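You operate a simulated robot arm through the tools that you are given. There is no shell and no other tool. Be economical: measure what you need, move in short steps, check, and stop when the job is done.

You are at the controls of a simulated two-armed robot. One attempt, no reset.

JOB
On the grey workbench top, fold the beige cloth in half, so that its two long edges meet.

The check looks at the end state, three seconds after you hand in, the way a careful person would. Anything else that was tipped, shoved, dropped, spilled or broken makes it a failure. Flat cloth is picked up by pressing the open fingertips on it (5 to 10 N) and closing them slowly along it; thin cloth reads only 2 to 8 mm in the jaws.

ROBOT AND FRAMES
Two 6-joint arms with two-finger parallel grippers on one trunk, on a base that drives. Base frame: it is fixed to the floor where the robot stands at the start and does not move with it; the origin is under the middle of the robot, x ahead of it, y to its left, z up; the surface under the hand at the start is at about z = 860. Lengths are in mm, angles in degrees, forces in N, time in s.
The left shoulder is at the start at [60, 187, 1097], the right one opposite. With the tool pointing down near the work surface each hand reaches from about 280 to 620 mm from the robot's upright axis, wherever it stands, measured 20 degrees to its own side. Places, roughly: grey workbench top [600, -100, 900]. Payload 1.57 kg a hand.
The tool frame of a hand sits at the grasp point between the pads (the TCP): z along the fingers, y along the line on which they close. The tips reach 30 mm beyond it. Largest opening 110 mm; finger width 24, thickness 12; the body of the gripper, 48 by 112 mm, starts 78 mm behind the TCP.
Orientation is that of the tool frame in the base frame, as a unit quaternion [w, x, y, z]. With the fingers straight down and closing along the base's y, the tool's x points along the base's -x, its y along +y and its z along -z.

CONTROLS
- The arms move only by the tool servo_tool. It takes "left_moves", "right_moves" or both (then of equal length, played together; a hand with none holds still); each is a list of rows, each a list of 7 numbers: the shift along the base's x, y, z in units of 25 mm (1.0 is 25 mm), then the turn, a rotation vector about the base's x, y, z in units of 4 degrees (1.0 is 4 degrees), then the finger opening in mm, from 0 to 110. In form: [[dx, dy, dz, wx, wy, wz, hand], ...]. A call has 1 to 8 rows; each row shifts and turns the commanded pose from where the row before left it. A call with a number of a shift or a turn outside -1 to 1 is refused whole. A row lasts 0.2 s, in which the tool goes at most 50 mm and 8.6 degrees; a call with a longer step from one row to the next is refused whole, and so is a gripper value outside its range. Where a pose cannot be reached the arm comes as near as it can. A force on the tool above 40 N (or 10 N above the force at the start of the call, whichever is more), or a blocked arm, ends the call early, and 0.2 s more pass. Each finger travels about 153 mm/s and halts on what it meets, pressing with about 34 N; the grip force reading is that of the motor and also rises with nothing between the fingers. The clock runs only during rows and for 0.2 s after the last one: add rows that do not move to give the fingers time. It gives the time, the measured TCP pose, the force on the tool (base axes), the opening and the grip force at its end, in the units of the frame above (readings bear some noise), with the torque about the TCP (base axes, N m) and any sound that the robot's microphone picked up.
- Cameras (640 x 400 px; columns grow to the right, rows downward): "scene" is now at [7.8, -3.6, 1638.8]; the picture's right is [-0.07, -1.00, 0.00], its down [-0.85, 0.06, -0.52] and it looks along [0.52, -0.04, -0.85] (base axes); focal length 271 px, centre (320, 200). "left" rides on the left gripper at [70, -16, -141] in its tool frame; the picture's right is [0.23, 0.97, 0.00], its down [-0.86, 0.20, -0.48] and it looks along [-0.47, 0.11, 0.88] (tool axes); focal length 222 px, centre (320, 200). "right" rides on the right gripper at [70, 16, -141] in its tool frame; the picture's right is [-0.23, 0.97, 0.00], its down [-0.86, -0.20, -0.48] and it looks along [-0.47, -0.11, 0.88] (tool axes); focal length 222 px, centre (320, 200). There is no depth. A picture from a camera that has moved, and an enlarged one, comes with that camera's place and axes in the base frame and with its lens. The place of the scene camera against the robot may be out by one fixed shift of up to 18 mm in any direction.
- get_image(camera): a new picture of that camera. The clock stands still meanwhile.
- slide_trunk(by): slides the trunk up (or, below 0, down) by that many mm; the arms and the scene camera ride with it, the base frame stays. It gives what a move gives, with no picture.
- steer(legs): drives the robot by 1 to 6 legs, each [ahead, left, turn to the left] in mm, mm and degrees, along the robot's own axes; the way and the turn of a leg run together, so that a leg with both is an arc; at most 1500 mm and 180 degrees a leg. The arms and the cameras ride along, it lands a little off, and it stops where it bumps. It gives what a move gives.
- aim_head(pan, tilt): turns the head with the scene camera to pan (to the left, within 86 degrees either way) and tilt (down, from -29 to 69), counted from straight ahead of the robot. It gives what a move gives.
- zoom(camera, box): a new picture of the part [left, top, right, bottom] of that camera's present view, enlarged. The clock stands still meanwhile.
- hand_in(): hands the job in; it is judged then, once.

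Go step by step. Nothing tells you exact positions but the pictures and the camera data: compare them with the known pose of the tool, close in by small moves and look again before you grip or let go. The budget is 120 turns and 100 pictures, counting those below and the enlarged ones. Unless the task says otherwise, let go and move clear before handing in, and close with one line.

The tools are called after "Emit:" by a JSON object that holds its "fn" and its "kwargs". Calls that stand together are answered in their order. servo_tool: Moves the arms, as the interface text tells. Its arguments: {"type":"object","properties":{"left_moves":{"type":"array"},"right_moves":{"type":"array"}},"required":[]} The other tools are called the same way: slide_trunk (by) slides the trunk up or down; steer (legs) drives the base; aim_head (pan, tilt) turns the head that bears the scene camera; get_image (camera) takes a picture; zoom (camera, box) takes an enlarged picture of a part of a camera's view; hand_in () hands the job in.

At the start:

```text
clock: 0.0
left_ee_pos: [420.0, 136.7, 1060.3]
left_orientation: [0.001, 0.0, 1.0, -0.001]
left_contact_force: [-0.4, 0.0, 1.0]
left_ft_torque: [-0.01, -0.04, 0.04]
left_opening: 109.8
left_finger_force: 0.1
right_ee_pos: [333.9, -229.6, 1104.5]
right_orientation: [-0.001, 0.0, 1.0, -0.001]
right_contact_force: [-0.5, -0.7, 0.4]
right_ft_torque: [0.01, 0.01, 0.0]
right_opening: 110.0
right_finger_force: 0.1
trunk travel left (down, up): [-725.0, 265.0]
robot x, y, heading: [-3.0, -1.1, 0.0]
head pan, tilt: [-4.2, 58.4]
```

scene: 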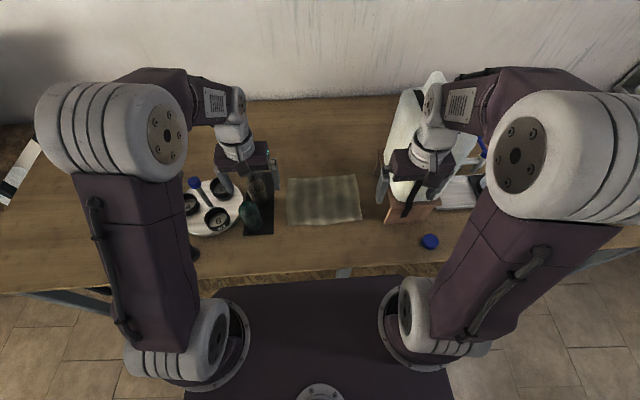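
right: 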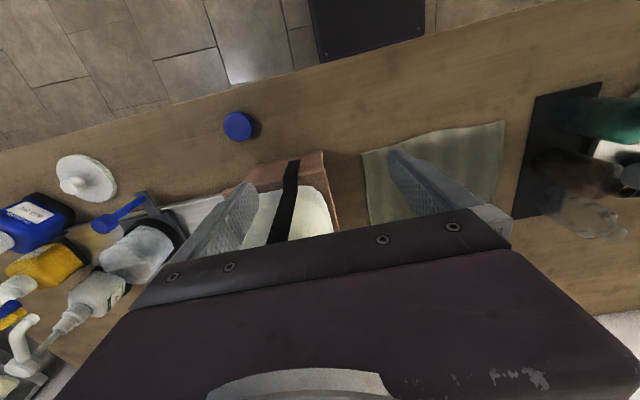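
left: 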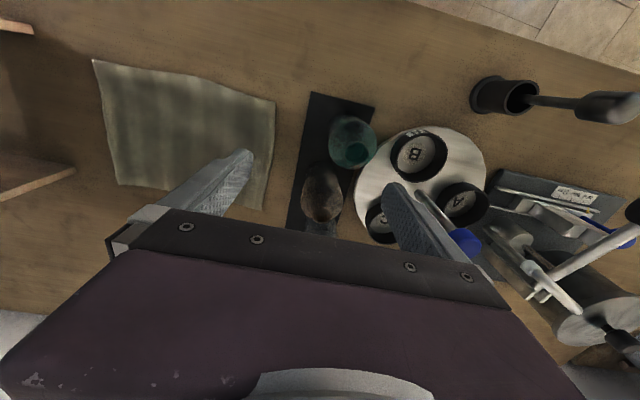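

I see the beige cloth lying between the two hands, with a bottle stand to its left and a board to its right. I'll enlarge the view to measure its corners.

Emit:
{"fn": "zoom", "kwargs": {"camera": "scene", "box": [240, 150, 400, 250]}}

Emit:
{"fn": "zoom", "kwargs": {"camera": "left", "box": [0, 0, 400, 250]}}

```text
4.00 times, centred on (320, 200) of scene
camera zoom: at [7.8, -3.6, 1638.8], right [-0.07, -1.0, 0.0], down [-0.85, 0.06, -0.52], along [0.52, -0.04, -0.85], focal length 1083 px, centre (320, 200)
```

zoom: 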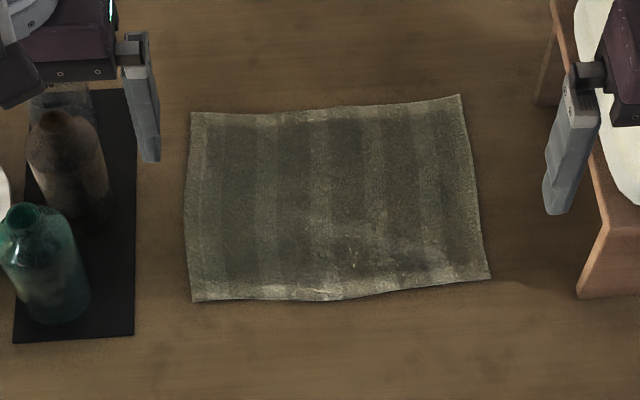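

```text
1.60 times, centred on (200, 125) of left
camera zoom: at [349.9, 121.8, 1200.1], right [-0.23, 0.97, 0.0], down [0.86, 0.2, 0.48], along [0.47, 0.11, -0.88], focal length 355 px, centre (512, 320)
```

zoom: 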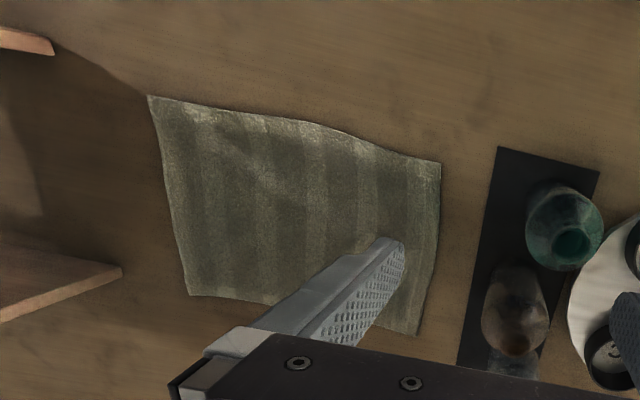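

The cloth spans about x 394 to 580 and y -170 to 67 at z≈862, so its long edges run along y. I plan to pinch both far corners with the fingers closing along y, then carry them over towards the robot. First I'll bring both hands sideways over the cloth at a safe height.

Emit:
{"fn": "servo_tool", "kwargs": {"left_moves": [[0, -0.95, 0, 0, 0, 0, 60], [0, -0.95, 0, 0, 0, 0, 40], [0, -0.95, 0, 0, 0, 0, 36], [0, -0.95, 0, 0, 0, 0, 36], [1, 0, 0, 0, 0, 0, 36], [1, 0, 0, 0, 0, 0, 36], [1, 0, 0, 0, 0, 0, 36], [1, 0, 0, 0, 0, 0, 36]], "right_moves": [[0, 0.9, 0, 0, 0, 0, 60], [0, 0.9, 0, 0, 0, 0, 40], [0, 0.9, 0, 0, 0, 0, 36], [0, 0.7, 0, 0, 0, 0, 36], [1, 0, 0, 0, 0, 0, 36], [1, 0, 0, 0, 0, 0, 36], [1, 0, 0, 0, 0, 0, 36], [1, 0, 0, 0, 0, 0, 36]]}}

Emit:
{"fn": "get_image", "kwargs": {"camera": "scene"}}

Emit:
{"fn": "get_image", "kwargs": {"camera": "right"}}

Emit:
{"fn": "get_image", "kwargs": {"camera": "left"}}

```text
clock: 1.8
left_ee_pos: [521.2, 43.5, 1060.9]
left_orientation: [0.0, 0.0, 1.0, 0.0]
left_contact_force: [0.1, -0.5, 0.0]
left_ft_torque: [-0.01, 0.04, -0.01]
left_opening: 36.1
left_finger_force: 0.1
right_ee_pos: [438.0, -145.5, 1104.6]
right_orientation: [-0.002, 0.0, 1.0, 0.0]
right_contact_force: [0.0, 0.2, 0.4]
right_ft_torque: [-0.01, 0.04, -0.02]
right_opening: 35.9
right_finger_force: 0.0
trunk travel left (down, up): [-725.0, 265.0]
robot x, y, heading: [2.0, 0.6, 0.1]
head pan, tilt: [-4.2, 58.4]
```

```text
94 pictures are left
camera scene: at [11.1, -3.4, 1638.7], right [-0.07, -1.0, 0.0], down [-0.85, 0.06, -0.52], along [0.52, -0.04, -0.85], focal length 271 px, centre (320, 200)
```

scene: 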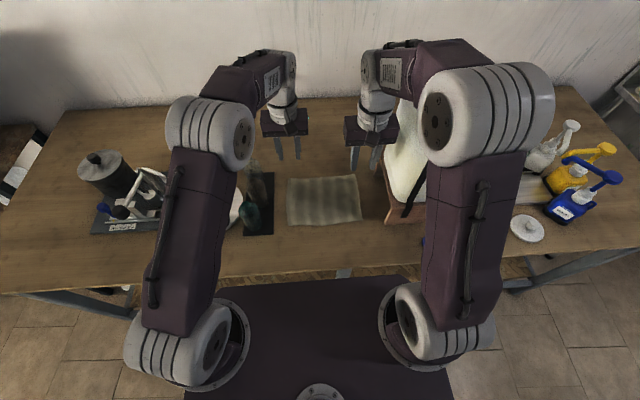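

```text
93 pictures are left
camera right: at [368.3, -128.2, 1245.3], right [0.23, 0.97, 0.0], down [0.86, -0.2, 0.48], along [0.46, -0.11, -0.88], focal length 222 px, centre (320, 200)
```

right: 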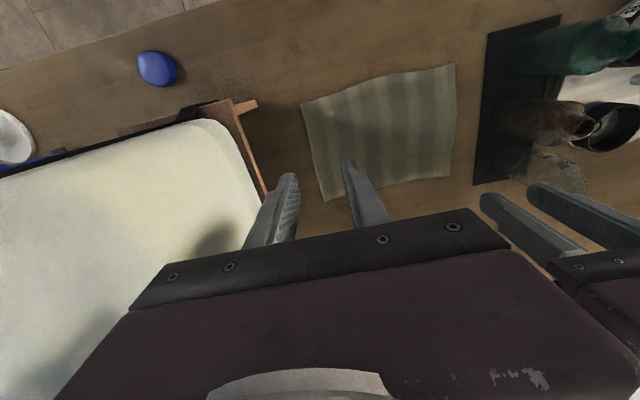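

```text
92 pictures are left
camera left: at [451.9, 27.6, 1201.2], right [-0.23, 0.97, 0.0], down [0.86, 0.2, 0.48], along [0.46, 0.11, -0.88], focal length 222 px, centre (320, 200)
```

left: 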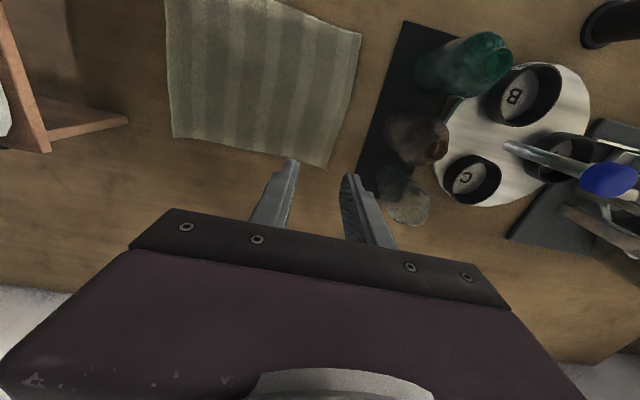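

The crate on the right stays beyond y≈-235 and the bottles beyond y≈115, so both hands have clearance. I'll move both to x≈565 and come down to about z 960.

Emit:
{"fn": "servo_tool", "kwargs": {"left_moves": [[0.9, 0, 0, 0, 0, 0, 36], [0.85, 0, 0, 0, 0, 0, 36], [0, 0, 0, 0, 0, 0, 36], [0, 0, -0.8, 0, 0, 0, 36], [0, 0, -0.8, 0, 0, 0, 36], [0, 0, -0.8, 0, 0, 0, 36], [0, 0, -0.8, 0, 0, 0, 36], [0, 0, -0.8, 0, 0, 0, 36]], "right_moves": [[1, 0, 0, 0, 0, 0, 36], [1, 0, 0, 0, 0, 0, 36], [1, 0, 0, 0, 0, 0, 36], [1, 0, -1, 0, 0, 0, 36], [1, 0, -1, 0, 0, 0, 36], [0, 0, -1, 0, 0, 0, 36], [0, 0, -1, 0, 0, 0, 36], [0, 0, -1, 0, 0, 0, 36]]}}

Emit:
{"fn": "get_image", "kwargs": {"camera": "right"}}

Emit:
{"fn": "get_image", "kwargs": {"camera": "left"}}

Emit:
{"fn": "zoom", "kwargs": {"camera": "scene", "box": [240, 130, 400, 230]}}

```text
clock: 3.6
left_ee_pos: [563.2, 39.5, 960.1]
left_orientation: [-0.001, 0.0, 1.0, 0.0]
left_contact_force: [-0.2, -0.5, 0.0]
left_ft_torque: [0.01, 0.02, 0.02]
left_opening: 36.0
left_finger_force: 0.0
right_ee_pos: [558.8, -144.8, 976.8]
right_orientation: [-0.001, 0.001, 1.0, 0.001]
right_contact_force: [0.2, -1.0, -0.5]
right_ft_torque: [-0.01, 0.02, 0.01]
right_opening: 36.1
right_finger_force: 0.0
trunk travel left (down, up): [-725.0, 265.0]
robot x, y, heading: [-0.7, 3.0, 0.1]
head pan, tilt: [-4.2, 58.4]
```

```text
91 pictures are left
camera right: at [489.0, -126.9, 1117.7], right [0.23, 0.97, 0.0], down [0.86, -0.2, 0.48], along [0.47, -0.11, -0.88], focal length 222 px, centre (320, 200)
```

right: 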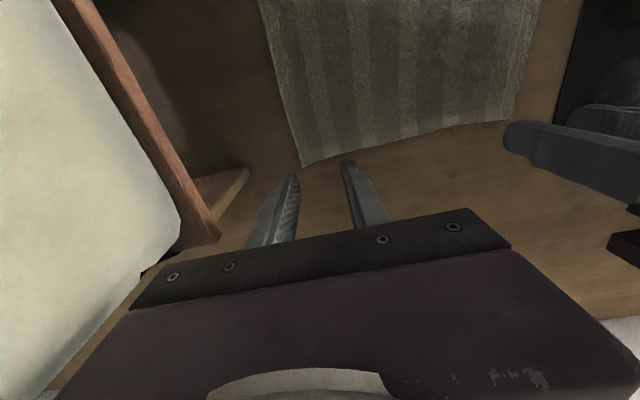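

```text
90 pictures are left
camera left: at [494.4, 24.3, 1099.7], right [-0.23, 0.97, 0.0], down [0.86, 0.2, 0.48], along [0.47, 0.11, -0.88], focal length 222 px, centre (320, 200)
```

left: 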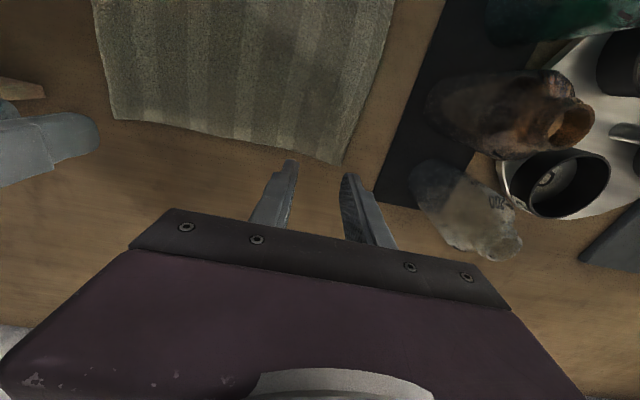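

```text
4.00 times, centred on (320, 180) of scene
camera zoom: at [9.2, -3.8, 1638.8], right [-0.07, -1.0, 0.0], down [-0.85, 0.06, -0.52], along [0.52, -0.04, -0.85], focal length 1083 px, centre (320, 280)
```

zoom: 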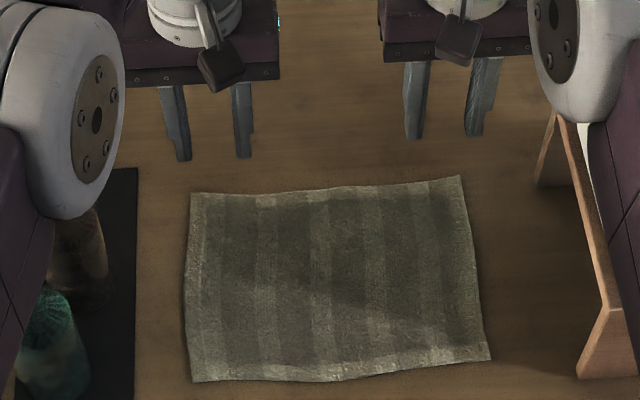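

The far edge sits at x≈571 on the left and about 575 on the right. The crate rail is at y≈-230, which still leaves clearance for the right hand. I'll line up over the edge and descend to just above the cloth.

Emit:
{"fn": "servo_tool", "kwargs": {"left_moves": [[0.1, 0, -0.7, 0, 0, 0, 36], [0, 0.08, -0.7, 0, 0, 0, 36], [0, 0, -0.7, 0, 0, 0, 36], [0, 0, 0, 0, 0, 0, 36]], "right_moves": [[0.35, 0.05, -0.95, 0, 0, 0, 36], [0, 0, -0.95, 0, 0, 0, 36], [0, 0, -0.85, 0, 0, 0, 36], [0, 0, 0, 0, 0, 0, 36]]}}

Emit:
{"fn": "get_image", "kwargs": {"camera": "right"}}

Emit:
{"fn": "get_image", "kwargs": {"camera": "left"}}

Emit:
{"fn": "zoom", "kwargs": {"camera": "scene", "box": [240, 130, 400, 230]}}

```text
clock: 4.6
left_ee_pos: [567.1, 41.7, 905.9]
left_orientation: [0.0, 0.0, 1.0, 0.001]
left_contact_force: [0.3, 0.1, -1.0]
left_ft_torque: [-0.01, 0.02, 0.01]
left_opening: 36.0
left_finger_force: 0.0
right_ee_pos: [567.1, -142.8, 908.6]
right_orientation: [0.0, 0.0, 1.0, 0.001]
right_contact_force: [0.6, -0.3, 0.6]
right_ft_torque: [0.03, -0.02, -0.01]
right_opening: 36.3
right_finger_force: 0.0
trunk travel left (down, up): [-725.0, 265.0]
robot x, y, heading: [-0.6, 2.1, 0.2]
head pan, tilt: [-4.2, 58.4]
```

```text
88 pictures are left
camera right: at [498.1, -125.1, 1051.0], right [0.23, 0.97, 0.0], down [0.86, -0.2, 0.48], along [0.47, -0.11, -0.88], focal length 222 px, centre (320, 200)
```

right: 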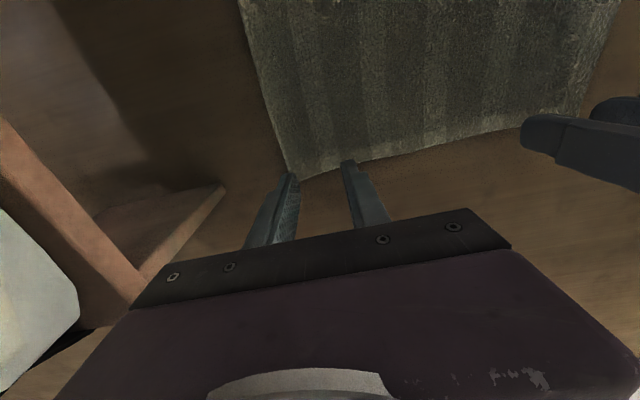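

```text
87 pictures are left
camera left: at [497.3, 27.5, 1047.2], right [-0.23, 0.97, 0.0], down [0.86, 0.2, 0.48], along [0.47, 0.11, -0.88], focal length 222 px, centre (320, 200)
```

left: 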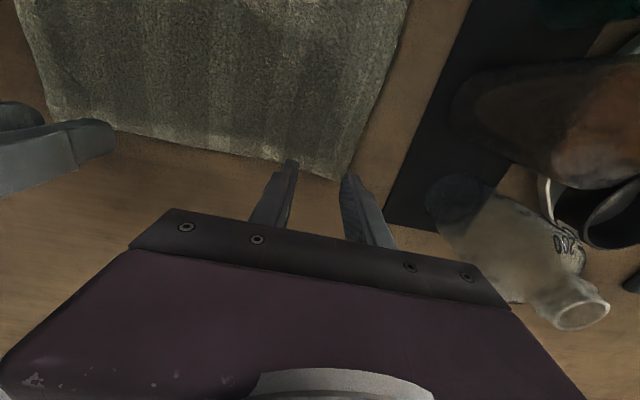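

```text
4.00 times, centred on (320, 180) of scene
camera zoom: at [8.2, -3.6, 1638.8], right [-0.07, -1.0, 0.0], down [-0.85, 0.06, -0.52], along [0.52, -0.04, -0.85], focal length 1083 px, centre (320, 280)
```

zoom: 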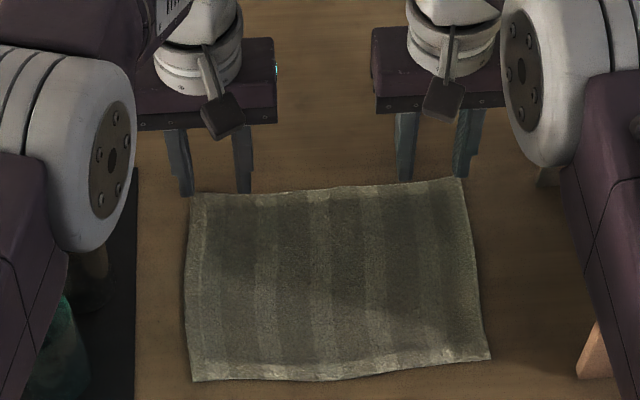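

The tips are aligned about 5 mm inside the far edge, but the outer fingers overhang the side edges slightly. I'll shift both hands 8 mm inward and lower to near contact.

Emit:
{"fn": "servo_tool", "kwargs": {"left_moves": [[0, -0.32, 0, 0, 0, 0, 36], [0, 0, -0.3, 0, 0, 0, 36], [0, 0, -0.2, 0, 0, 0, 36], [0, 0, 0, 0, 0, 0, 36]], "right_moves": [[0.08, 0.32, 0, 0, 0, 0, 36], [0, 0, -0.35, 0, 0, 0, 36], [0, 0, -0.2, 0, 0, 0, 36], [0, 0, 0, 0, 0, 0, 36]]}}

```text
clock: 5.6
left_ee_pos: [563.7, 35.4, 896.8]
left_orientation: [0.0, 0.0, 1.0, 0.0]
left_contact_force: [1.3, -0.7, -0.4]
left_ft_torque: [-0.02, -0.01, 0.01]
left_opening: 35.7
left_finger_force: 0.2
right_ee_pos: [570.4, -136.0, 897.4]
right_orientation: [0.001, 0.0, 1.0, 0.0]
right_contact_force: [-0.2, -0.3, 0.2]
right_ft_torque: [-0.01, 0.03, 0.0]
right_opening: 35.9
right_finger_force: 0.0
trunk travel left (down, up): [-725.0, 265.0]
robot x, y, heading: [0.3, -1.6, -0.0]
head pan, tilt: [-4.2, 58.4]
```

Both tips are a few mm above the cloth with no contact yet. I'll ease down in small steps.

Emit:
{"fn": "servo_tool", "kwargs": {"left_moves": [[0.08, 0, -0.1, 0, 0, 0, 36], [0, 0, -0.1, 0, 0, 0, 36], [0, 0, 0, 0, 0, 0, 36]], "right_moves": [[0, 0, -0.1, 0, 0, 0, 36], [0, 0, -0.1, 0, 0, 0, 36], [0, 0, 0, 0, 0, 0, 36]]}}

```text
clock: 6.4
left_ee_pos: [566.1, 34.7, 893.0]
left_orientation: [0.003, 0.001, 1.0, 0.0]
left_contact_force: [-0.2, 0.5, 14.6]
left_ft_torque: [0.02, 0.07, 0.01]
left_opening: 35.8
left_finger_force: 0.0
right_ee_pos: [568.8, -135.5, 892.9]
right_orientation: [0.001, 0.001, 1.0, 0.0]
right_contact_force: [1.6, 0.2, 2.9]
right_ft_torque: [-0.01, 0.0, 0.02]
right_opening: 36.1
right_finger_force: 0.0
trunk travel left (down, up): [-725.0, 265.0]
robot x, y, heading: [-0.8, 1.3, -0.1]
head pan, tilt: [-4.2, 58.4]
```

Left presses at 15 N and right at 3 N. I'll balance them to between 5 and 10 N.

Emit:
{"fn": "servo_tool", "kwargs": {"left_moves": [[0, 0, 0.04, 0, 0, 0, 36], [0, 0, 0, 0, 0, 0, 36]], "right_moves": [[0, 0, -0.03, 0, 0, 0, 36], [0, 0, 0, 0, 0, 0, 36]]}}

```text
clock: 7.0
left_ee_pos: [565.4, 35.7, 892.1]
left_orientation: [0.003, 0.0, 1.0, 0.0]
left_contact_force: [3.3, -1.8, 12.6]
left_ft_torque: [-0.05, -0.01, 0.03]
left_opening: 35.6
left_finger_force: 0.0
right_ee_pos: [569.6, -135.7, 892.8]
right_orientation: [0.002, 0.001, 1.0, 0.0]
right_contact_force: [2.0, 0.7, 10.0]
right_ft_torque: [-0.02, -0.01, 0.01]
right_opening: 35.8
right_finger_force: 0.0
trunk travel left (down, up): [-725.0, 265.0]
robot x, y, heading: [-0.4, -1.8, 0.2]
head pan, tilt: [-4.2, 58.4]
```

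Left is still a little firm, so I'll ease it slightly and then close both hands slowly, about 5 mm per row.

Emit:
{"fn": "servo_tool", "kwargs": {"left_moves": [[0, 0, 0.05, 0, 0, 0, 36], [0, 0, 0, 0, 0, 0, 31], [0, 0, 0, 0, 0, 0, 26], [0, 0, 0, 0, 0, 0, 21], [0, 0, 0, 0, 0, 0, 16], [0, 0, 0, 0, 0, 0, 11], [0, 0, 0, 0, 0, 0, 6], [0, 0, 0, 0, 0, 0, 3]], "right_moves": [[0, 0, 0.01, 0, 0, 0, 36], [0, 0, 0, 0, 0, 0, 31], [0, 0, 0, 0, 0, 0, 26], [0, 0, 0, 0, 0, 0, 21], [0, 0, 0, 0, 0, 0, 16], [0, 0, 0, 0, 0, 0, 11], [0, 0, 0, 0, 0, 0, 6], [0, 0, 0, 0, 0, 0, 3]]}}

Emit:
{"fn": "get_image", "kwargs": {"camera": "right"}}

Emit:
{"fn": "get_image", "kwargs": {"camera": "left"}}

Emit:
{"fn": "zoom", "kwargs": {"camera": "scene", "box": [240, 130, 400, 230]}}

```text
clock: 8.8
left_ee_pos: [564.3, 35.4, 893.4]
left_orientation: [0.0, 0.0, 1.0, -0.001]
left_contact_force: [-1.1, -0.6, 3.0]
left_ft_torque: [0.01, 0.06, -0.03]
left_opening: 3.4
left_finger_force: 0.1
right_ee_pos: [568.5, -136.1, 893.5]
right_orientation: [0.001, 0.0, 1.0, 0.0]
right_contact_force: [-0.4, 1.0, 11.9]
right_ft_torque: [0.02, 0.08, 0.02]
right_opening: 4.7
right_finger_force: 25.4
trunk travel left (down, up): [-725.0, 265.0]
robot x, y, heading: [1.2, -3.7, 0.1]
head pan, tilt: [-4.2, 58.4]
```

```text
85 pictures are left
camera right: at [498.9, -117.4, 1034.0], right [0.23, 0.97, 0.0], down [0.85, -0.2, 0.48], along [0.47, -0.11, -0.88], focal length 222 px, centre (320, 200)
```

right: 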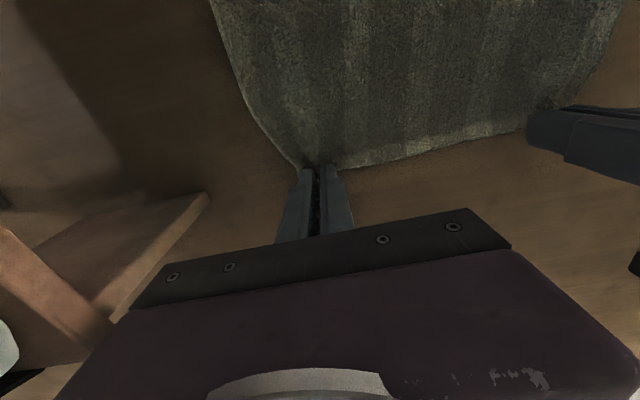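

```text
84 pictures are left
camera left: at [495.8, 20.5, 1033.7], right [-0.23, 0.97, 0.0], down [0.85, 0.2, 0.48], along [0.47, 0.11, -0.88], focal length 222 px, centre (320, 200)
```

left: 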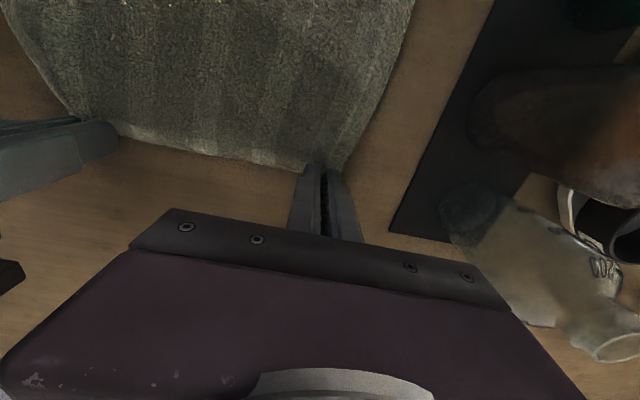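

```text
4.00 times, centred on (320, 180) of scene
camera zoom: at [5.1, -2.9, 1638.8], right [-0.07, -1.0, 0.0], down [-0.85, 0.06, -0.53], along [0.52, -0.04, -0.85], focal length 1083 px, centre (320, 280)
```

zoom: 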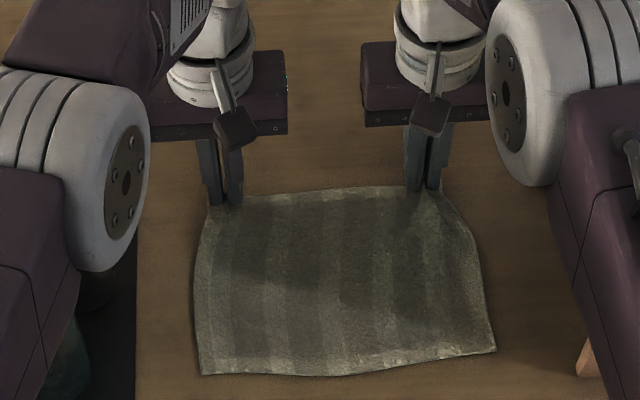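

The cloth has gathered between both finger pairs. I'll close them fully and lift a little to test the grip.

Emit:
{"fn": "servo_tool", "kwargs": {"left_moves": [[0, 0, 0, 0, 0, 0, 0], [0, 0, 0, 0, 0, 0, 0], [0, 0, 0.4, 0, 0, 0, 0], [0, 0, 0.6, 0, 0, 0, 0], [0, 0, 0, 0, 0, 0, 0]], "right_moves": [[0, 0, 0, 0, 0, 0, 0], [0, 0, 0, 0, 0, 0, 0], [0, 0, 0.4, 0, 0, 0, 0], [0, 0, 0.6, 0, 0, 0, 0], [0, 0, 0, 0, 0, 0, 0]]}}

Emit:
{"fn": "get_image", "kwargs": {"camera": "left"}}

Emit:
{"fn": "get_image", "kwargs": {"camera": "right"}}

Emit:
{"fn": "zoom", "kwargs": {"camera": "scene", "box": [240, 130, 400, 230]}}

```text
clock: 10.0
left_ee_pos: [567.4, 37.9, 917.1]
left_orientation: [0.0, -0.001, 1.0, 0.0]
left_contact_force: [0.8, -0.2, -0.7]
left_ft_torque: [0.03, 0.01, 0.01]
left_opening: 0.0
left_finger_force: 21.3
right_ee_pos: [570.8, -135.9, 917.3]
right_orientation: [0.0, 0.0, 1.0, 0.0]
right_contact_force: [-0.6, 0.1, -0.7]
right_ft_torque: [-0.04, -0.01, 0.0]
right_opening: 4.4
right_finger_force: 24.9
trunk travel left (down, up): [-725.0, 265.0]
robot x, y, heading: [2.1, -1.3, 0.0]
head pan, tilt: [-4.2, 58.4]
```

```text
82 pictures are left
camera left: at [498.7, 20.9, 1057.3], right [-0.23, 0.97, 0.0], down [0.86, 0.2, 0.48], along [0.47, 0.11, -0.88], focal length 222 px, centre (320, 200)
```

left: 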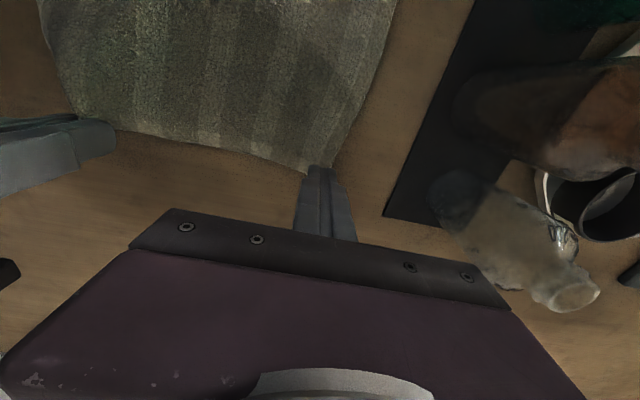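

```text
81 pictures are left
camera right: at [500.7, -118.0, 1058.1], right [0.23, 0.97, 0.0], down [0.86, -0.2, 0.48], along [0.46, -0.11, -0.88], focal length 222 px, centre (320, 200)
```

right: 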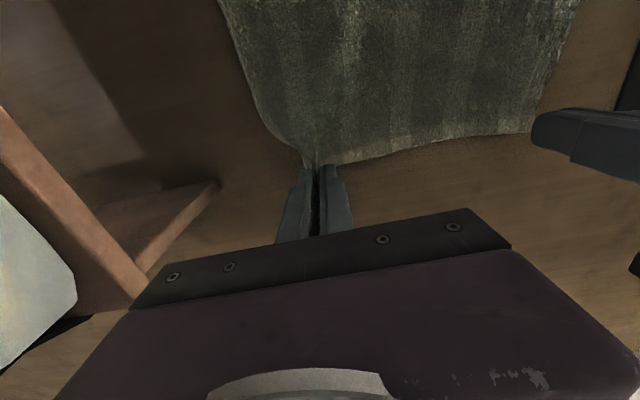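

```text
4.00 times, centred on (320, 180) of scene
camera zoom: at [8.9, -3.7, 1638.7], right [-0.07, -1.0, 0.0], down [-0.85, 0.06, -0.52], along [0.52, -0.04, -0.85], focal length 1083 px, centre (320, 280)
```

zoom: 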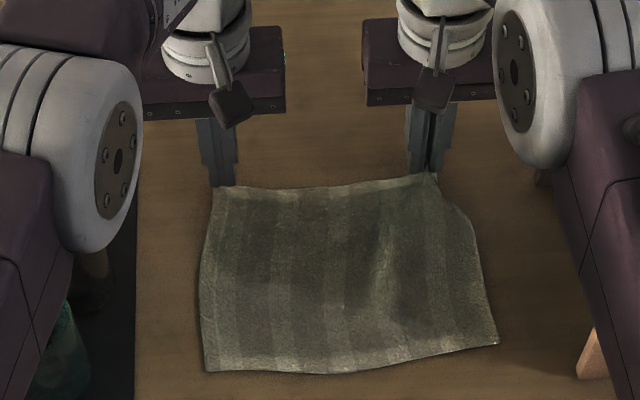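

The right hand holds the cloth at 4.4 mm, but the left slipped off with its jaws at 0 mm. I'll lower the right hand back, reopen the left above the cloth and look again.

Emit:
{"fn": "servo_tool", "kwargs": {"left_moves": [[0, 0, 0, 0, 0, 0, 20], [0, 0, 0, 0, 0, 0, 36], [0, 0, 0, 0, 0, 0, 36]], "right_moves": [[0, 0, -0.4, 0, 0, 0, 0], [0, 0, -0.4, 0, 0, 0, 0], [0, 0, 0, 0, 0, 0, 0]]}}

Emit:
{"fn": "get_image", "kwargs": {"camera": "left"}}

```text
clock: 10.8
left_ee_pos: [566.9, 36.9, 918.0]
left_orientation: [0.0, -0.001, 1.0, -0.001]
left_contact_force: [-0.5, -0.5, -0.2]
left_ft_torque: [-0.01, -0.01, -0.01]
left_opening: 36.1
left_finger_force: 0.0
right_ee_pos: [570.3, -135.6, 897.2]
right_orientation: [0.0, 0.0, 1.0, 0.0]
right_contact_force: [-0.3, 0.6, 1.1]
right_ft_torque: [-0.03, -0.02, -0.01]
right_opening: 4.2
right_finger_force: 24.5
trunk travel left (down, up): [-725.0, 265.0]
robot x, y, heading: [-0.2, -1.9, 0.0]
head pan, tilt: [-4.2, 58.4]
```

```text
79 pictures are left
camera left: at [497.8, 21.0, 1057.7], right [-0.23, 0.97, 0.0], down [0.85, 0.2, 0.48], along [0.47, 0.11, -0.88], focal length 222 px, centre (320, 200)
```

left: 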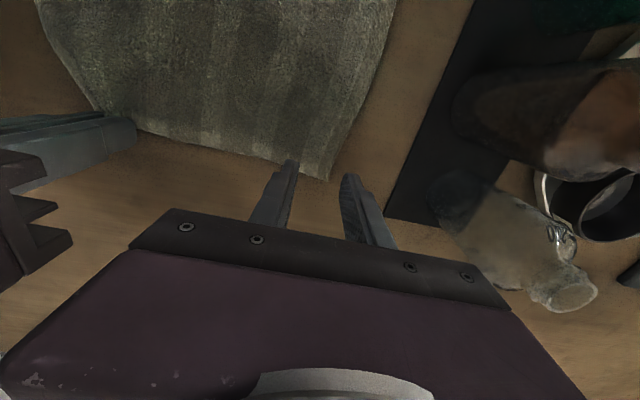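

The left corner is now at about (577, 50). I'll move the left hand 14 mm inward and lower it to contact again.

Emit:
{"fn": "servo_tool", "kwargs": {"left_moves": [[0.06, -0.56, 0, 0, 0, 0, 36], [0, 0, -0.5, 0, 0, 0, 36], [0, 0, -0.3, 0, 0, 0, 36], [0, 0, -0.13, 0, 0, 0, 36], [0, 0, 0, 0, 0, 0, 36]]}}

Emit:
{"fn": "get_image", "kwargs": {"camera": "left"}}

```text
clock: 12.0
left_ee_pos: [568.3, 21.6, 895.3]
left_orientation: [0.0, -0.001, 1.0, 0.0]
left_contact_force: [-0.2, 0.0, 0.7]
left_ft_torque: [0.01, 0.01, 0.02]
left_opening: 35.9
left_finger_force: 0.2
right_ee_pos: [569.4, -136.4, 896.2]
right_orientation: [0.001, -0.001, 1.0, 0.0]
right_contact_force: [0.0, 0.0, 0.4]
right_ft_torque: [-0.04, 0.0, 0.03]
right_opening: 4.4
right_finger_force: 25.0
trunk travel left (down, up): [-725.0, 265.0]
robot x, y, heading: [-1.4, -0.2, 0.1]
head pan, tilt: [-4.2, 58.4]
```

```text
78 pictures are left
camera left: at [499.0, 7.1, 1034.3], right [-0.23, 0.97, 0.0], down [0.85, 0.2, 0.48], along [0.47, 0.11, -0.88], focal length 222 px, centre (320, 200)
```

left: 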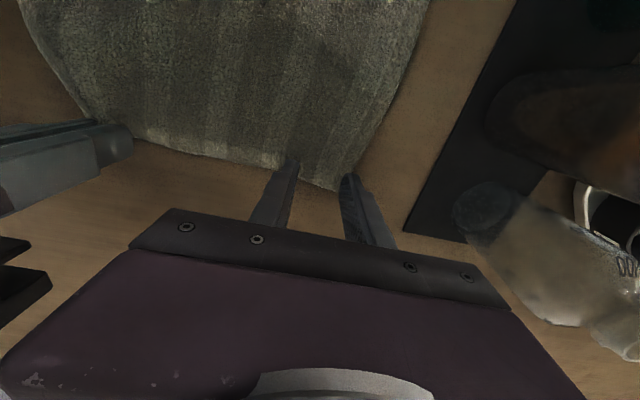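

The outer left finger is still right at the side edge, so I'll shift 7 mm further in and then press.

Emit:
{"fn": "servo_tool", "kwargs": {"left_moves": [[0, -0.28, 0, 0, 0, 0, 36], [0, 0, -0.08, 0, 0, 0, 36], [0, 0, -0.06, 0, 0, 0, 36], [0, 0, 0, 0, 0, 0, 36]]}}

```text
clock: 13.0
left_ee_pos: [567.7, 15.8, 893.0]
left_orientation: [0.003, 0.0, 1.0, -0.001]
left_contact_force: [0.8, 3.7, 16.6]
left_ft_torque: [-0.01, 0.02, 0.0]
left_opening: 35.7
left_finger_force: 0.0
right_ee_pos: [567.9, -134.6, 897.9]
right_orientation: [0.001, 0.0, 1.0, 0.0]
right_contact_force: [0.4, 0.1, 1.0]
right_ft_torque: [-0.04, 0.0, 0.01]
right_opening: 4.4
right_finger_force: 24.3
trunk travel left (down, up): [-725.0, 265.0]
robot x, y, heading: [2.7, 0.7, -0.1]
head pan, tilt: [-4.2, 58.4]
```

Left presses at 16 N. I'll ease it slightly and close slowly all the way.

Emit:
{"fn": "servo_tool", "kwargs": {"left_moves": [[0, 0, 0.04, 0, 0, 0, 36], [0, 0, 0, 0, 0, 0, 31], [0, 0, 0, 0, 0, 0, 26], [0, 0, 0, 0, 0, 0, 21], [0, 0, 0, 0, 0, 0, 16], [0, 0, 0, 0, 0, 0, 11], [0, 0, 0, 0, 0, 0, 6], [0, 0, 0, 0, 0, 0, 0]]}}

Emit:
{"fn": "get_image", "kwargs": {"camera": "left"}}

```text
clock: 14.8
left_ee_pos: [567.2, 13.9, 893.3]
left_orientation: [0.002, 0.0, 1.0, 0.001]
left_contact_force: [0.1, 1.5, 16.5]
left_ft_torque: [0.05, 0.04, 0.02]
left_opening: 6.1
left_finger_force: 26.3
right_ee_pos: [568.4, -134.5, 897.4]
right_orientation: [0.001, 0.0, 1.0, 0.0]
right_contact_force: [0.5, 0.3, 0.1]
right_ft_torque: [0.01, 0.01, 0.0]
right_opening: 4.6
right_finger_force: 24.3
trunk travel left (down, up): [-725.0, 265.0]
robot x, y, heading: [-1.0, -0.4, -0.0]
head pan, tilt: [-4.2, 58.4]
```

```text
77 pictures are left
camera left: at [497.5, 0.1, 1032.9], right [-0.23, 0.97, 0.0], down [0.85, 0.2, 0.48], along [0.47, 0.11, -0.88], focal length 222 px, centre (320, 200)
```

left: 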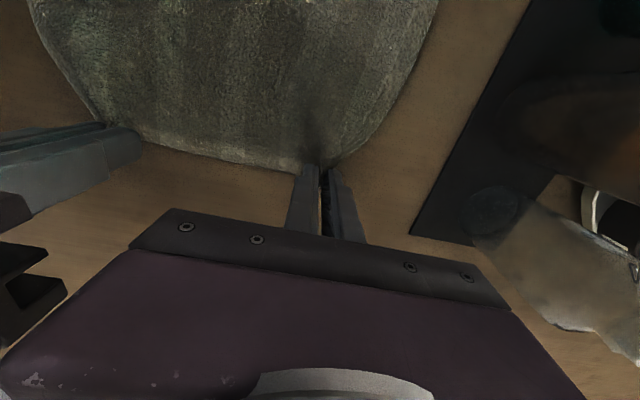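

Left now reads 6.1 mm at 26 N, so it is holding. I'll lift both hands 25 mm and check.

Emit:
{"fn": "servo_tool", "kwargs": {"left_moves": [[0, 0, 0.4, 0, 0, 0, 0], [0, 0, 0.8, 0, 0, 0, 0], [0, 0, 0, 0, 0, 0, 0]], "right_moves": [[0, 0, 0.3, 0, 0, 0, 0], [0, 0, 0.7, 0, 0, 0, 0], [0, 0, 0, 0, 0, 0, 0]]}}

Emit:
{"fn": "get_image", "kwargs": {"camera": "left"}}

Emit:
{"fn": "zoom", "kwargs": {"camera": "scene", "box": [240, 130, 400, 230]}}

```text
clock: 15.6
left_ee_pos: [567.6, 15.5, 921.8]
left_orientation: [0.0, 0.0, 1.0, -0.001]
left_contact_force: [0.6, -0.7, 0.2]
left_ft_torque: [-0.04, 0.02, 0.04]
left_opening: 3.9
left_finger_force: 25.0
right_ee_pos: [571.2, -134.9, 920.0]
right_orientation: [0.0, 0.0, 1.0, 0.001]
right_contact_force: [0.6, 0.4, -0.2]
right_ft_torque: [0.05, -0.04, 0.0]
right_opening: 4.2
right_finger_force: 25.1
trunk travel left (down, up): [-725.0, 265.0]
robot x, y, heading: [-0.2, 0.3, -0.0]
head pan, tilt: [-4.2, 58.4]
```

```text
76 pictures are left
camera left: at [498.0, -0.3, 1061.3], right [-0.23, 0.97, 0.0], down [0.86, 0.2, 0.48], along [0.46, 0.11, -0.88], focal length 222 px, centre (320, 200)
```

left: 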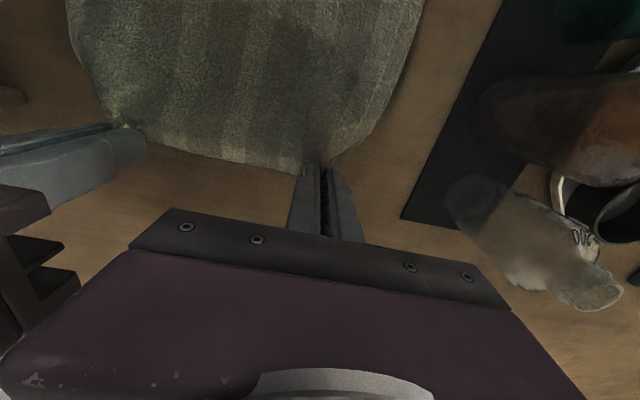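

```text
4.00 times, centred on (320, 180) of scene
camera zoom: at [8.7, -3.6, 1638.7], right [-0.07, -1.0, 0.0], down [-0.85, 0.06, -0.52], along [0.52, -0.04, -0.85], focal length 1083 px, centre (320, 280)
```

zoom: 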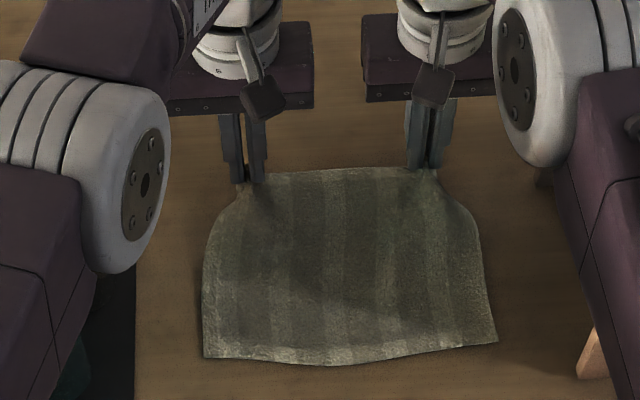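

Both hands hold the cloth. Its near edge is now at x≈417, y -180 to 58. I'll carry the far edge over towards the robot in an arc, tilting the fingers forward and spreading the hands slightly.

Emit:
{"fn": "servo_tool", "kwargs": {"left_moves": [[-0.6, 0.05, 0.4, 0, -0.9, 0, 0], [-0.6, 0.05, 0.4, 0, -0.9, 0, 0], [-0.6, 0.05, 0.4, 0, -0.9, 0, 0], [-0.6, 0.05, 0.4, 0, -0.9, 0, 0], [0, 0, 0, 0, 0, 0, 0]], "right_moves": [[-0.6, -0.05, 0.4, 0, -0.9, 0, 0], [-0.6, -0.05, 0.4, 0, -0.9, 0, 0], [-0.6, -0.05, 0.4, 0, -0.9, 0, 0], [-0.6, -0.05, 0.4, 0, -0.9, 0, 0], [0, 0, 0, 0, 0, 0, 0]]}}

Emit:
{"fn": "get_image", "kwargs": {"camera": "left"}}

Emit:
{"fn": "get_image", "kwargs": {"camera": "scene"}}

Emit:
{"fn": "get_image", "kwargs": {"camera": "right"}}

```text
clock: 16.8
left_ee_pos: [509.9, 20.5, 962.3]
left_orientation: [0.124, 0.0, 0.992, -0.001]
left_contact_force: [0.3, -15.0, 0.3]
left_ft_torque: [-0.46, 0.03, 0.01]
left_opening: 4.0
left_finger_force: 25.1
right_ee_pos: [511.3, -138.1, 961.5]
right_orientation: [0.125, 0.0, 0.992, 0.0]
right_contact_force: [0.9, 14.0, -0.8]
right_ft_torque: [0.42, 0.06, -0.04]
right_opening: 4.7
right_finger_force: 25.0
trunk travel left (down, up): [-725.0, 265.0]
robot x, y, heading: [-2.1, -2.1, 0.2]
head pan, tilt: [-4.2, 58.4]
```

```text
74 pictures are left
camera left: at [407.2, 5.3, 1079.6], right [-0.22, 0.97, -0.06], down [0.71, 0.2, 0.68], along [0.67, 0.11, -0.73], focal length 222 px, centre (320, 200)
```

left: 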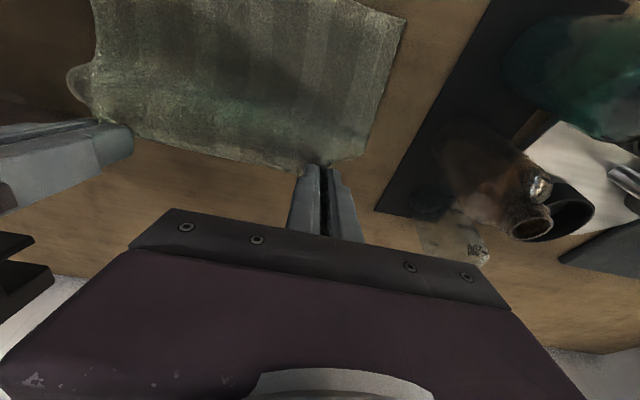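

```text
73 pictures are left
camera scene: at [9.9, -3.7, 1638.7], right [-0.07, -1.0, 0.0], down [-0.85, 0.06, -0.52], along [0.52, -0.04, -0.85], focal length 271 px, centre (320, 200)
```

scene: 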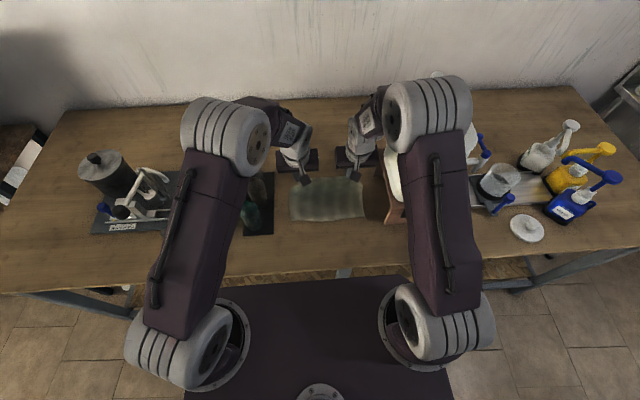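

```text
72 pictures are left
camera right: at [409.4, -121.2, 1081.4], right [0.22, 0.97, 0.06], down [0.71, -0.2, 0.68], along [0.67, -0.11, -0.73], focal length 222 px, centre (320, 200)
```

right: 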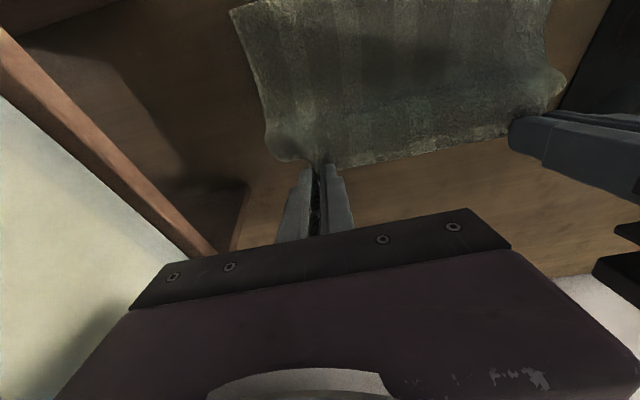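

The edge is taut with 15 N of side pull, so I'll bring the hands 4 mm closer and continue the arc back and down.

Emit:
{"fn": "servo_tool", "kwargs": {"left_moves": [[-0.5, -0.08, 0, 0, -0.9, 0, 0], [-0.6, 0, 0, 0, -0.9, 0, 0], [-0.6, 0, -0.1, 0, -0.9, 0, 0], [-0.6, 0, -0.3, 0, -0.9, 0, 0], [0, 0, 0, 0, 0, 0, 0]], "right_moves": [[-0.5, 0.08, 0, 0, -0.9, 0, 0], [-0.6, 0, 0, 0, -0.9, 0, 0], [-0.6, 0, -0.1, 0, -0.9, 0, 0], [-0.6, 0, -0.3, 0, -0.9, 0, 0], [0, 0, 0, 0, 0, 0, 0]]}}

Emit:
{"fn": "get_image", "kwargs": {"camera": "left"}}

Emit:
{"fn": "get_image", "kwargs": {"camera": "scene"}}

Emit:
{"fn": "get_image", "kwargs": {"camera": "right"}}

```text
clock: 18.0
left_ee_pos: [451.3, 17.8, 951.4]
left_orientation: [0.249, 0.002, 0.969, -0.002]
left_contact_force: [3.3, -27.8, -1.1]
left_ft_torque: [-0.89, -0.05, -0.24]
left_opening: 4.7
left_finger_force: 25.5
right_ee_pos: [473.5, -147.7, 957.4]
right_orientation: [0.196, 0.004, 0.98, -0.021]
right_contact_force: [-2.3, 28.2, -1.1]
right_ft_torque: [0.94, 0.08, 0.03]
right_opening: 5.6
right_finger_force: 26.1
right hand out of reach, approached as far as the arm can: row 3, 4
trunk travel left (down, up): [-725.0, 265.0]
robot x, y, heading: [-2.7, 1.2, -0.1]
head pan, tilt: [-4.2, 58.4]
```

```text
71 pictures are left
camera left: at [322.9, 3.0, 1040.9], right [-0.2, 0.97, -0.11], down [0.52, 0.2, 0.83], along [0.83, 0.11, -0.55], focal length 222 px, centre (320, 200)
```

left: 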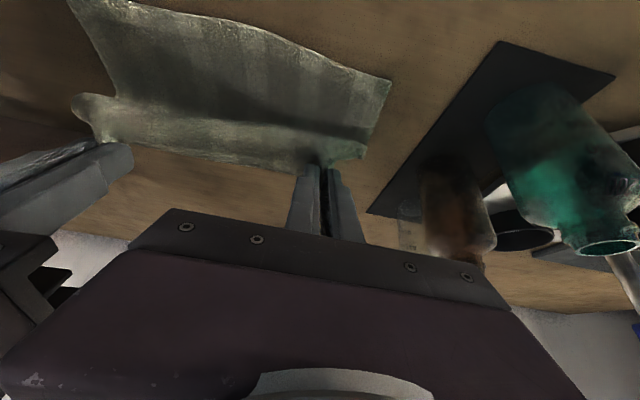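

```text
70 pictures are left
camera scene: at [8.6, -3.4, 1638.8], right [-0.07, -1.0, 0.0], down [-0.85, 0.06, -0.52], along [0.52, -0.04, -0.85], focal length 271 px, centre (320, 200)
```

scene: 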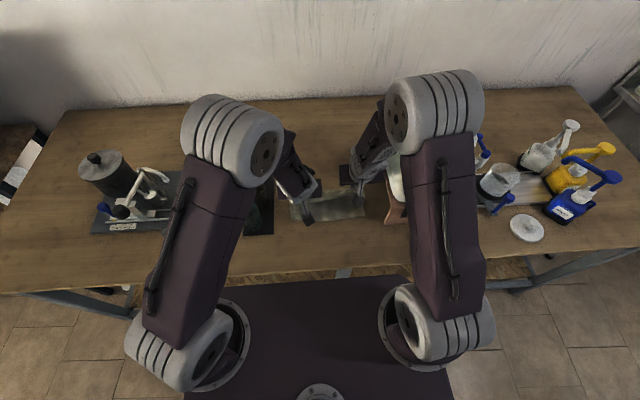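

```text
69 pictures are left
camera right: at [355.3, -124.0, 1059.6], right [0.23, 0.97, 0.05], down [0.6, -0.18, 0.78], along [0.77, -0.15, -0.63], focal length 222 px, centre (320, 200)
```

right: 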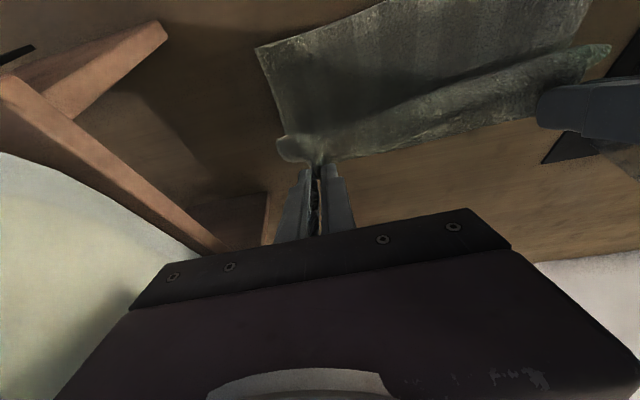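

The right arm hit its reach limit and lagged, which stretched the cloth to 28 N. I'll move both hands forward a bit to ease it, and do the rest of the motion by backing the base up and lowering the trunk.

Emit:
{"fn": "servo_tool", "kwargs": {"left_moves": [[0.4, -0.1, 0, 0, 0.4, 0, 0], [0.4, -0.1, 0.1, 0, 0.4, 0, 0], [0, 0, 0, 0, 0, 0, 0]], "right_moves": [[0.4, 0, 0, 0, 0.8, 0, 0], [0.4, 0, 0.1, 0, 0.8, 0, 0], [0, 0, 0, 0, 0, 0, 0]]}}

Emit:
{"fn": "get_image", "kwargs": {"camera": "left"}}

Emit:
{"fn": "get_image", "kwargs": {"camera": "right"}}

```text
clock: 18.8
left_ee_pos: [470.9, 12.2, 954.7]
left_orientation: [0.221, 0.001, 0.975, -0.004]
left_contact_force: [1.3, -32.5, 0.4]
left_ft_torque: [-1.05, -0.03, -0.22]
left_opening: 5.2
left_finger_force: 25.5
right_ee_pos: [481.6, -157.2, 960.2]
right_orientation: [0.189, 0.008, 0.981, -0.038]
right_contact_force: [-0.9, 33.1, 0.1]
right_ft_torque: [1.13, 0.01, 0.01]
right_opening: 6.9
right_finger_force: 26.7
right hand out of reach, approached as far as the arm can: row 1, 2
trunk travel left (down, up): [-725.0, 265.0]
robot x, y, heading: [1.6, 4.2, 0.1]
head pan, tilt: [-4.2, 58.4]
```

```text
68 pictures are left
camera left: at [347.4, -3.0, 1051.4], right [-0.2, 0.97, -0.1], down [0.57, 0.2, 0.8], along [0.8, 0.1, -0.59], focal length 222 px, centre (320, 200)
```

left: 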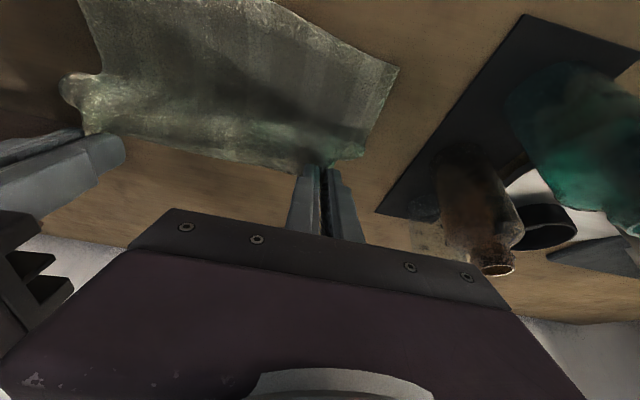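

```text
67 pictures are left
camera right: at [366.6, -128.5, 1063.4], right [0.24, 0.97, 0.01], down [0.61, -0.16, 0.78], along [0.76, -0.18, -0.63], focal length 222 px, centre (320, 200)
```

right: 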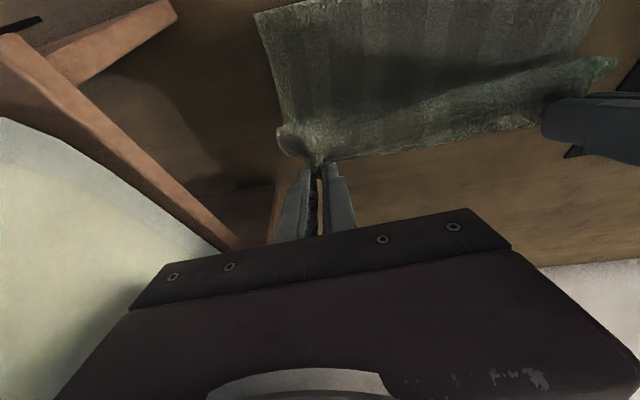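

The right hand is still at its limit and has drifted outward. I'll bring it back inward with less tilt.

Emit:
{"fn": "servo_tool", "kwargs": {"left_moves": [[0.2, 0, 0, 0, 0.3, 0, 0], [0.2, 0, 0, 0, 0.3, 0, 0], [0, 0, 0, 0, 0.3, 0, 0], [0, 0, 0, 0, 0, 0, 0]], "right_moves": [[0.4, 0.2, 0, 0, 0.9, 0, 0], [0.4, 0.3, 0, 0, 0.9, 0, 0], [0, 0.2, 0, 0, 0.5, 0, 0], [0, 0, 0, 0, 0, 0, 0]]}}

```text
clock: 19.8
left_ee_pos: [480.0, 11.4, 952.6]
left_orientation: [0.191, 0.001, 0.981, -0.003]
left_contact_force: [0.7, -26.2, 1.1]
left_ft_torque: [-0.83, -0.06, -0.14]
left_opening: 4.4
left_finger_force: 25.1
right_ee_pos: [495.5, -157.4, 961.1]
right_orientation: [0.144, 0.011, 0.988, -0.058]
right_contact_force: [-1.4, 27.5, -0.8]
right_ft_torque: [0.89, 0.04, -0.01]
right_opening: 6.9
right_finger_force: 26.3
right hand out of reach, approached as far as the arm can: row 1, 2
trunk travel left (down, up): [-725.0, 265.0]
robot x, y, heading: [-3.7, 2.3, -0.2]
head pan, tilt: [-4.2, 58.4]
```

The right hand is reachable again but has rolled about 6° and sits too far out. I'll straighten it and bring it inward to slacken the cloth.

Emit:
{"fn": "servo_tool", "kwargs": {"right_moves": [[0, 0.25, 0, 0.55, 0, 0.2, 0], [0, 0.25, 0, 0.55, 0, 0.2, 0], [-0.2, 0.25, -0.1, 0.5, 0, 0.15, 0], [-0.2, 0.1, -0.2, 0, 0, 0, 0], [0, 0, 0, 0, 0, 0, 0]], "left_moves": [[0, 0.0, 0, 0, 0, 0, 0], [0, 0, 0, 0, 0, 0, 0], [0, 0.0, 0, 0, 0, 0, 0], [0, 0.0, 0, 0, 0, 0, 0], [0, 0, 0, 0, 0, 0, 0]]}}

Emit:
{"fn": "get_image", "kwargs": {"camera": "left"}}

Emit:
{"fn": "get_image", "kwargs": {"camera": "right"}}

Emit:
{"fn": "zoom", "kwargs": {"camera": "scene", "box": [240, 150, 400, 250]}}

```text
clock: 21.0
left_ee_pos: [481.3, 12.3, 953.2]
left_orientation: [0.191, 0.0, 0.982, 0.001]
left_contact_force: [1.7, -0.6, -0.4]
left_ft_torque: [-0.04, -0.01, -0.02]
left_opening: 3.9
left_finger_force: 24.7
right_ee_pos: [482.7, -139.1, 951.8]
right_orientation: [0.144, 0.0, 0.99, -0.002]
right_contact_force: [0.3, 0.6, 0.7]
right_ft_torque: [0.0, 0.0, -0.02]
right_opening: 3.6
right_finger_force: 24.0
trunk travel left (down, up): [-725.0, 265.0]
robot x, y, heading: [-4.2, -1.3, 0.3]
head pan, tilt: [-4.2, 58.4]
```

```text
66 pictures are left
camera left: at [363.8, -2.5, 1057.2], right [-0.21, 0.97, -0.08], down [0.61, 0.2, 0.76], along [0.76, 0.11, -0.64], focal length 222 px, centre (320, 200)
```

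left: 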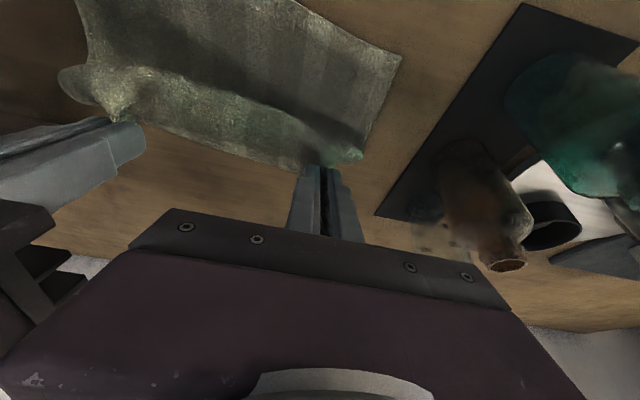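

```text
65 pictures are left
camera right: at [375.8, -119.9, 1068.1], right [0.22, 0.97, 0.06], down [0.68, -0.2, 0.7], along [0.7, -0.11, -0.71], focal length 222 px, centre (320, 200)
```

right: 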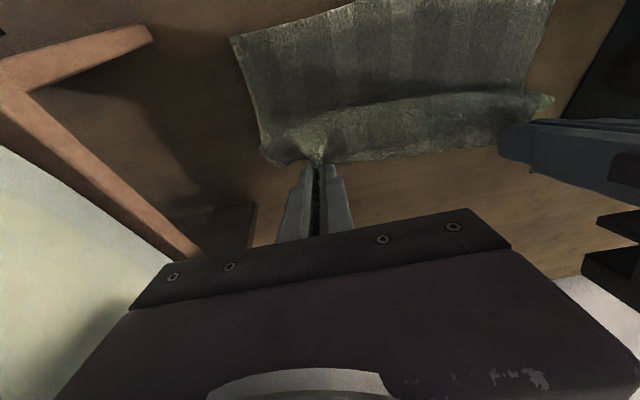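

```text
4.00 times, centred on (320, 200) of scene
camera zoom: at [8.0, -3.7, 1638.8], right [-0.07, -1.0, 0.0], down [-0.85, 0.06, -0.52], along [0.52, -0.04, -0.85], focal length 1083 px, centre (320, 200)
```

zoom: 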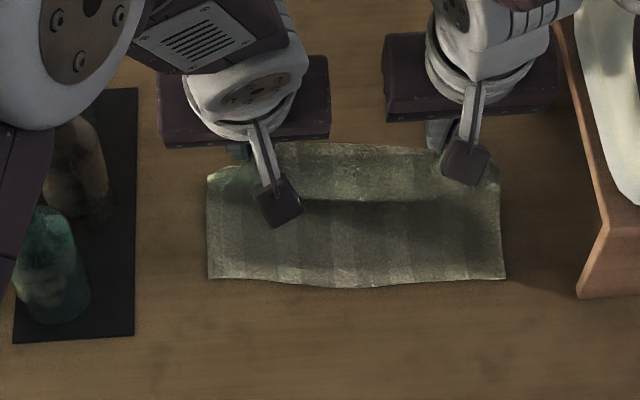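

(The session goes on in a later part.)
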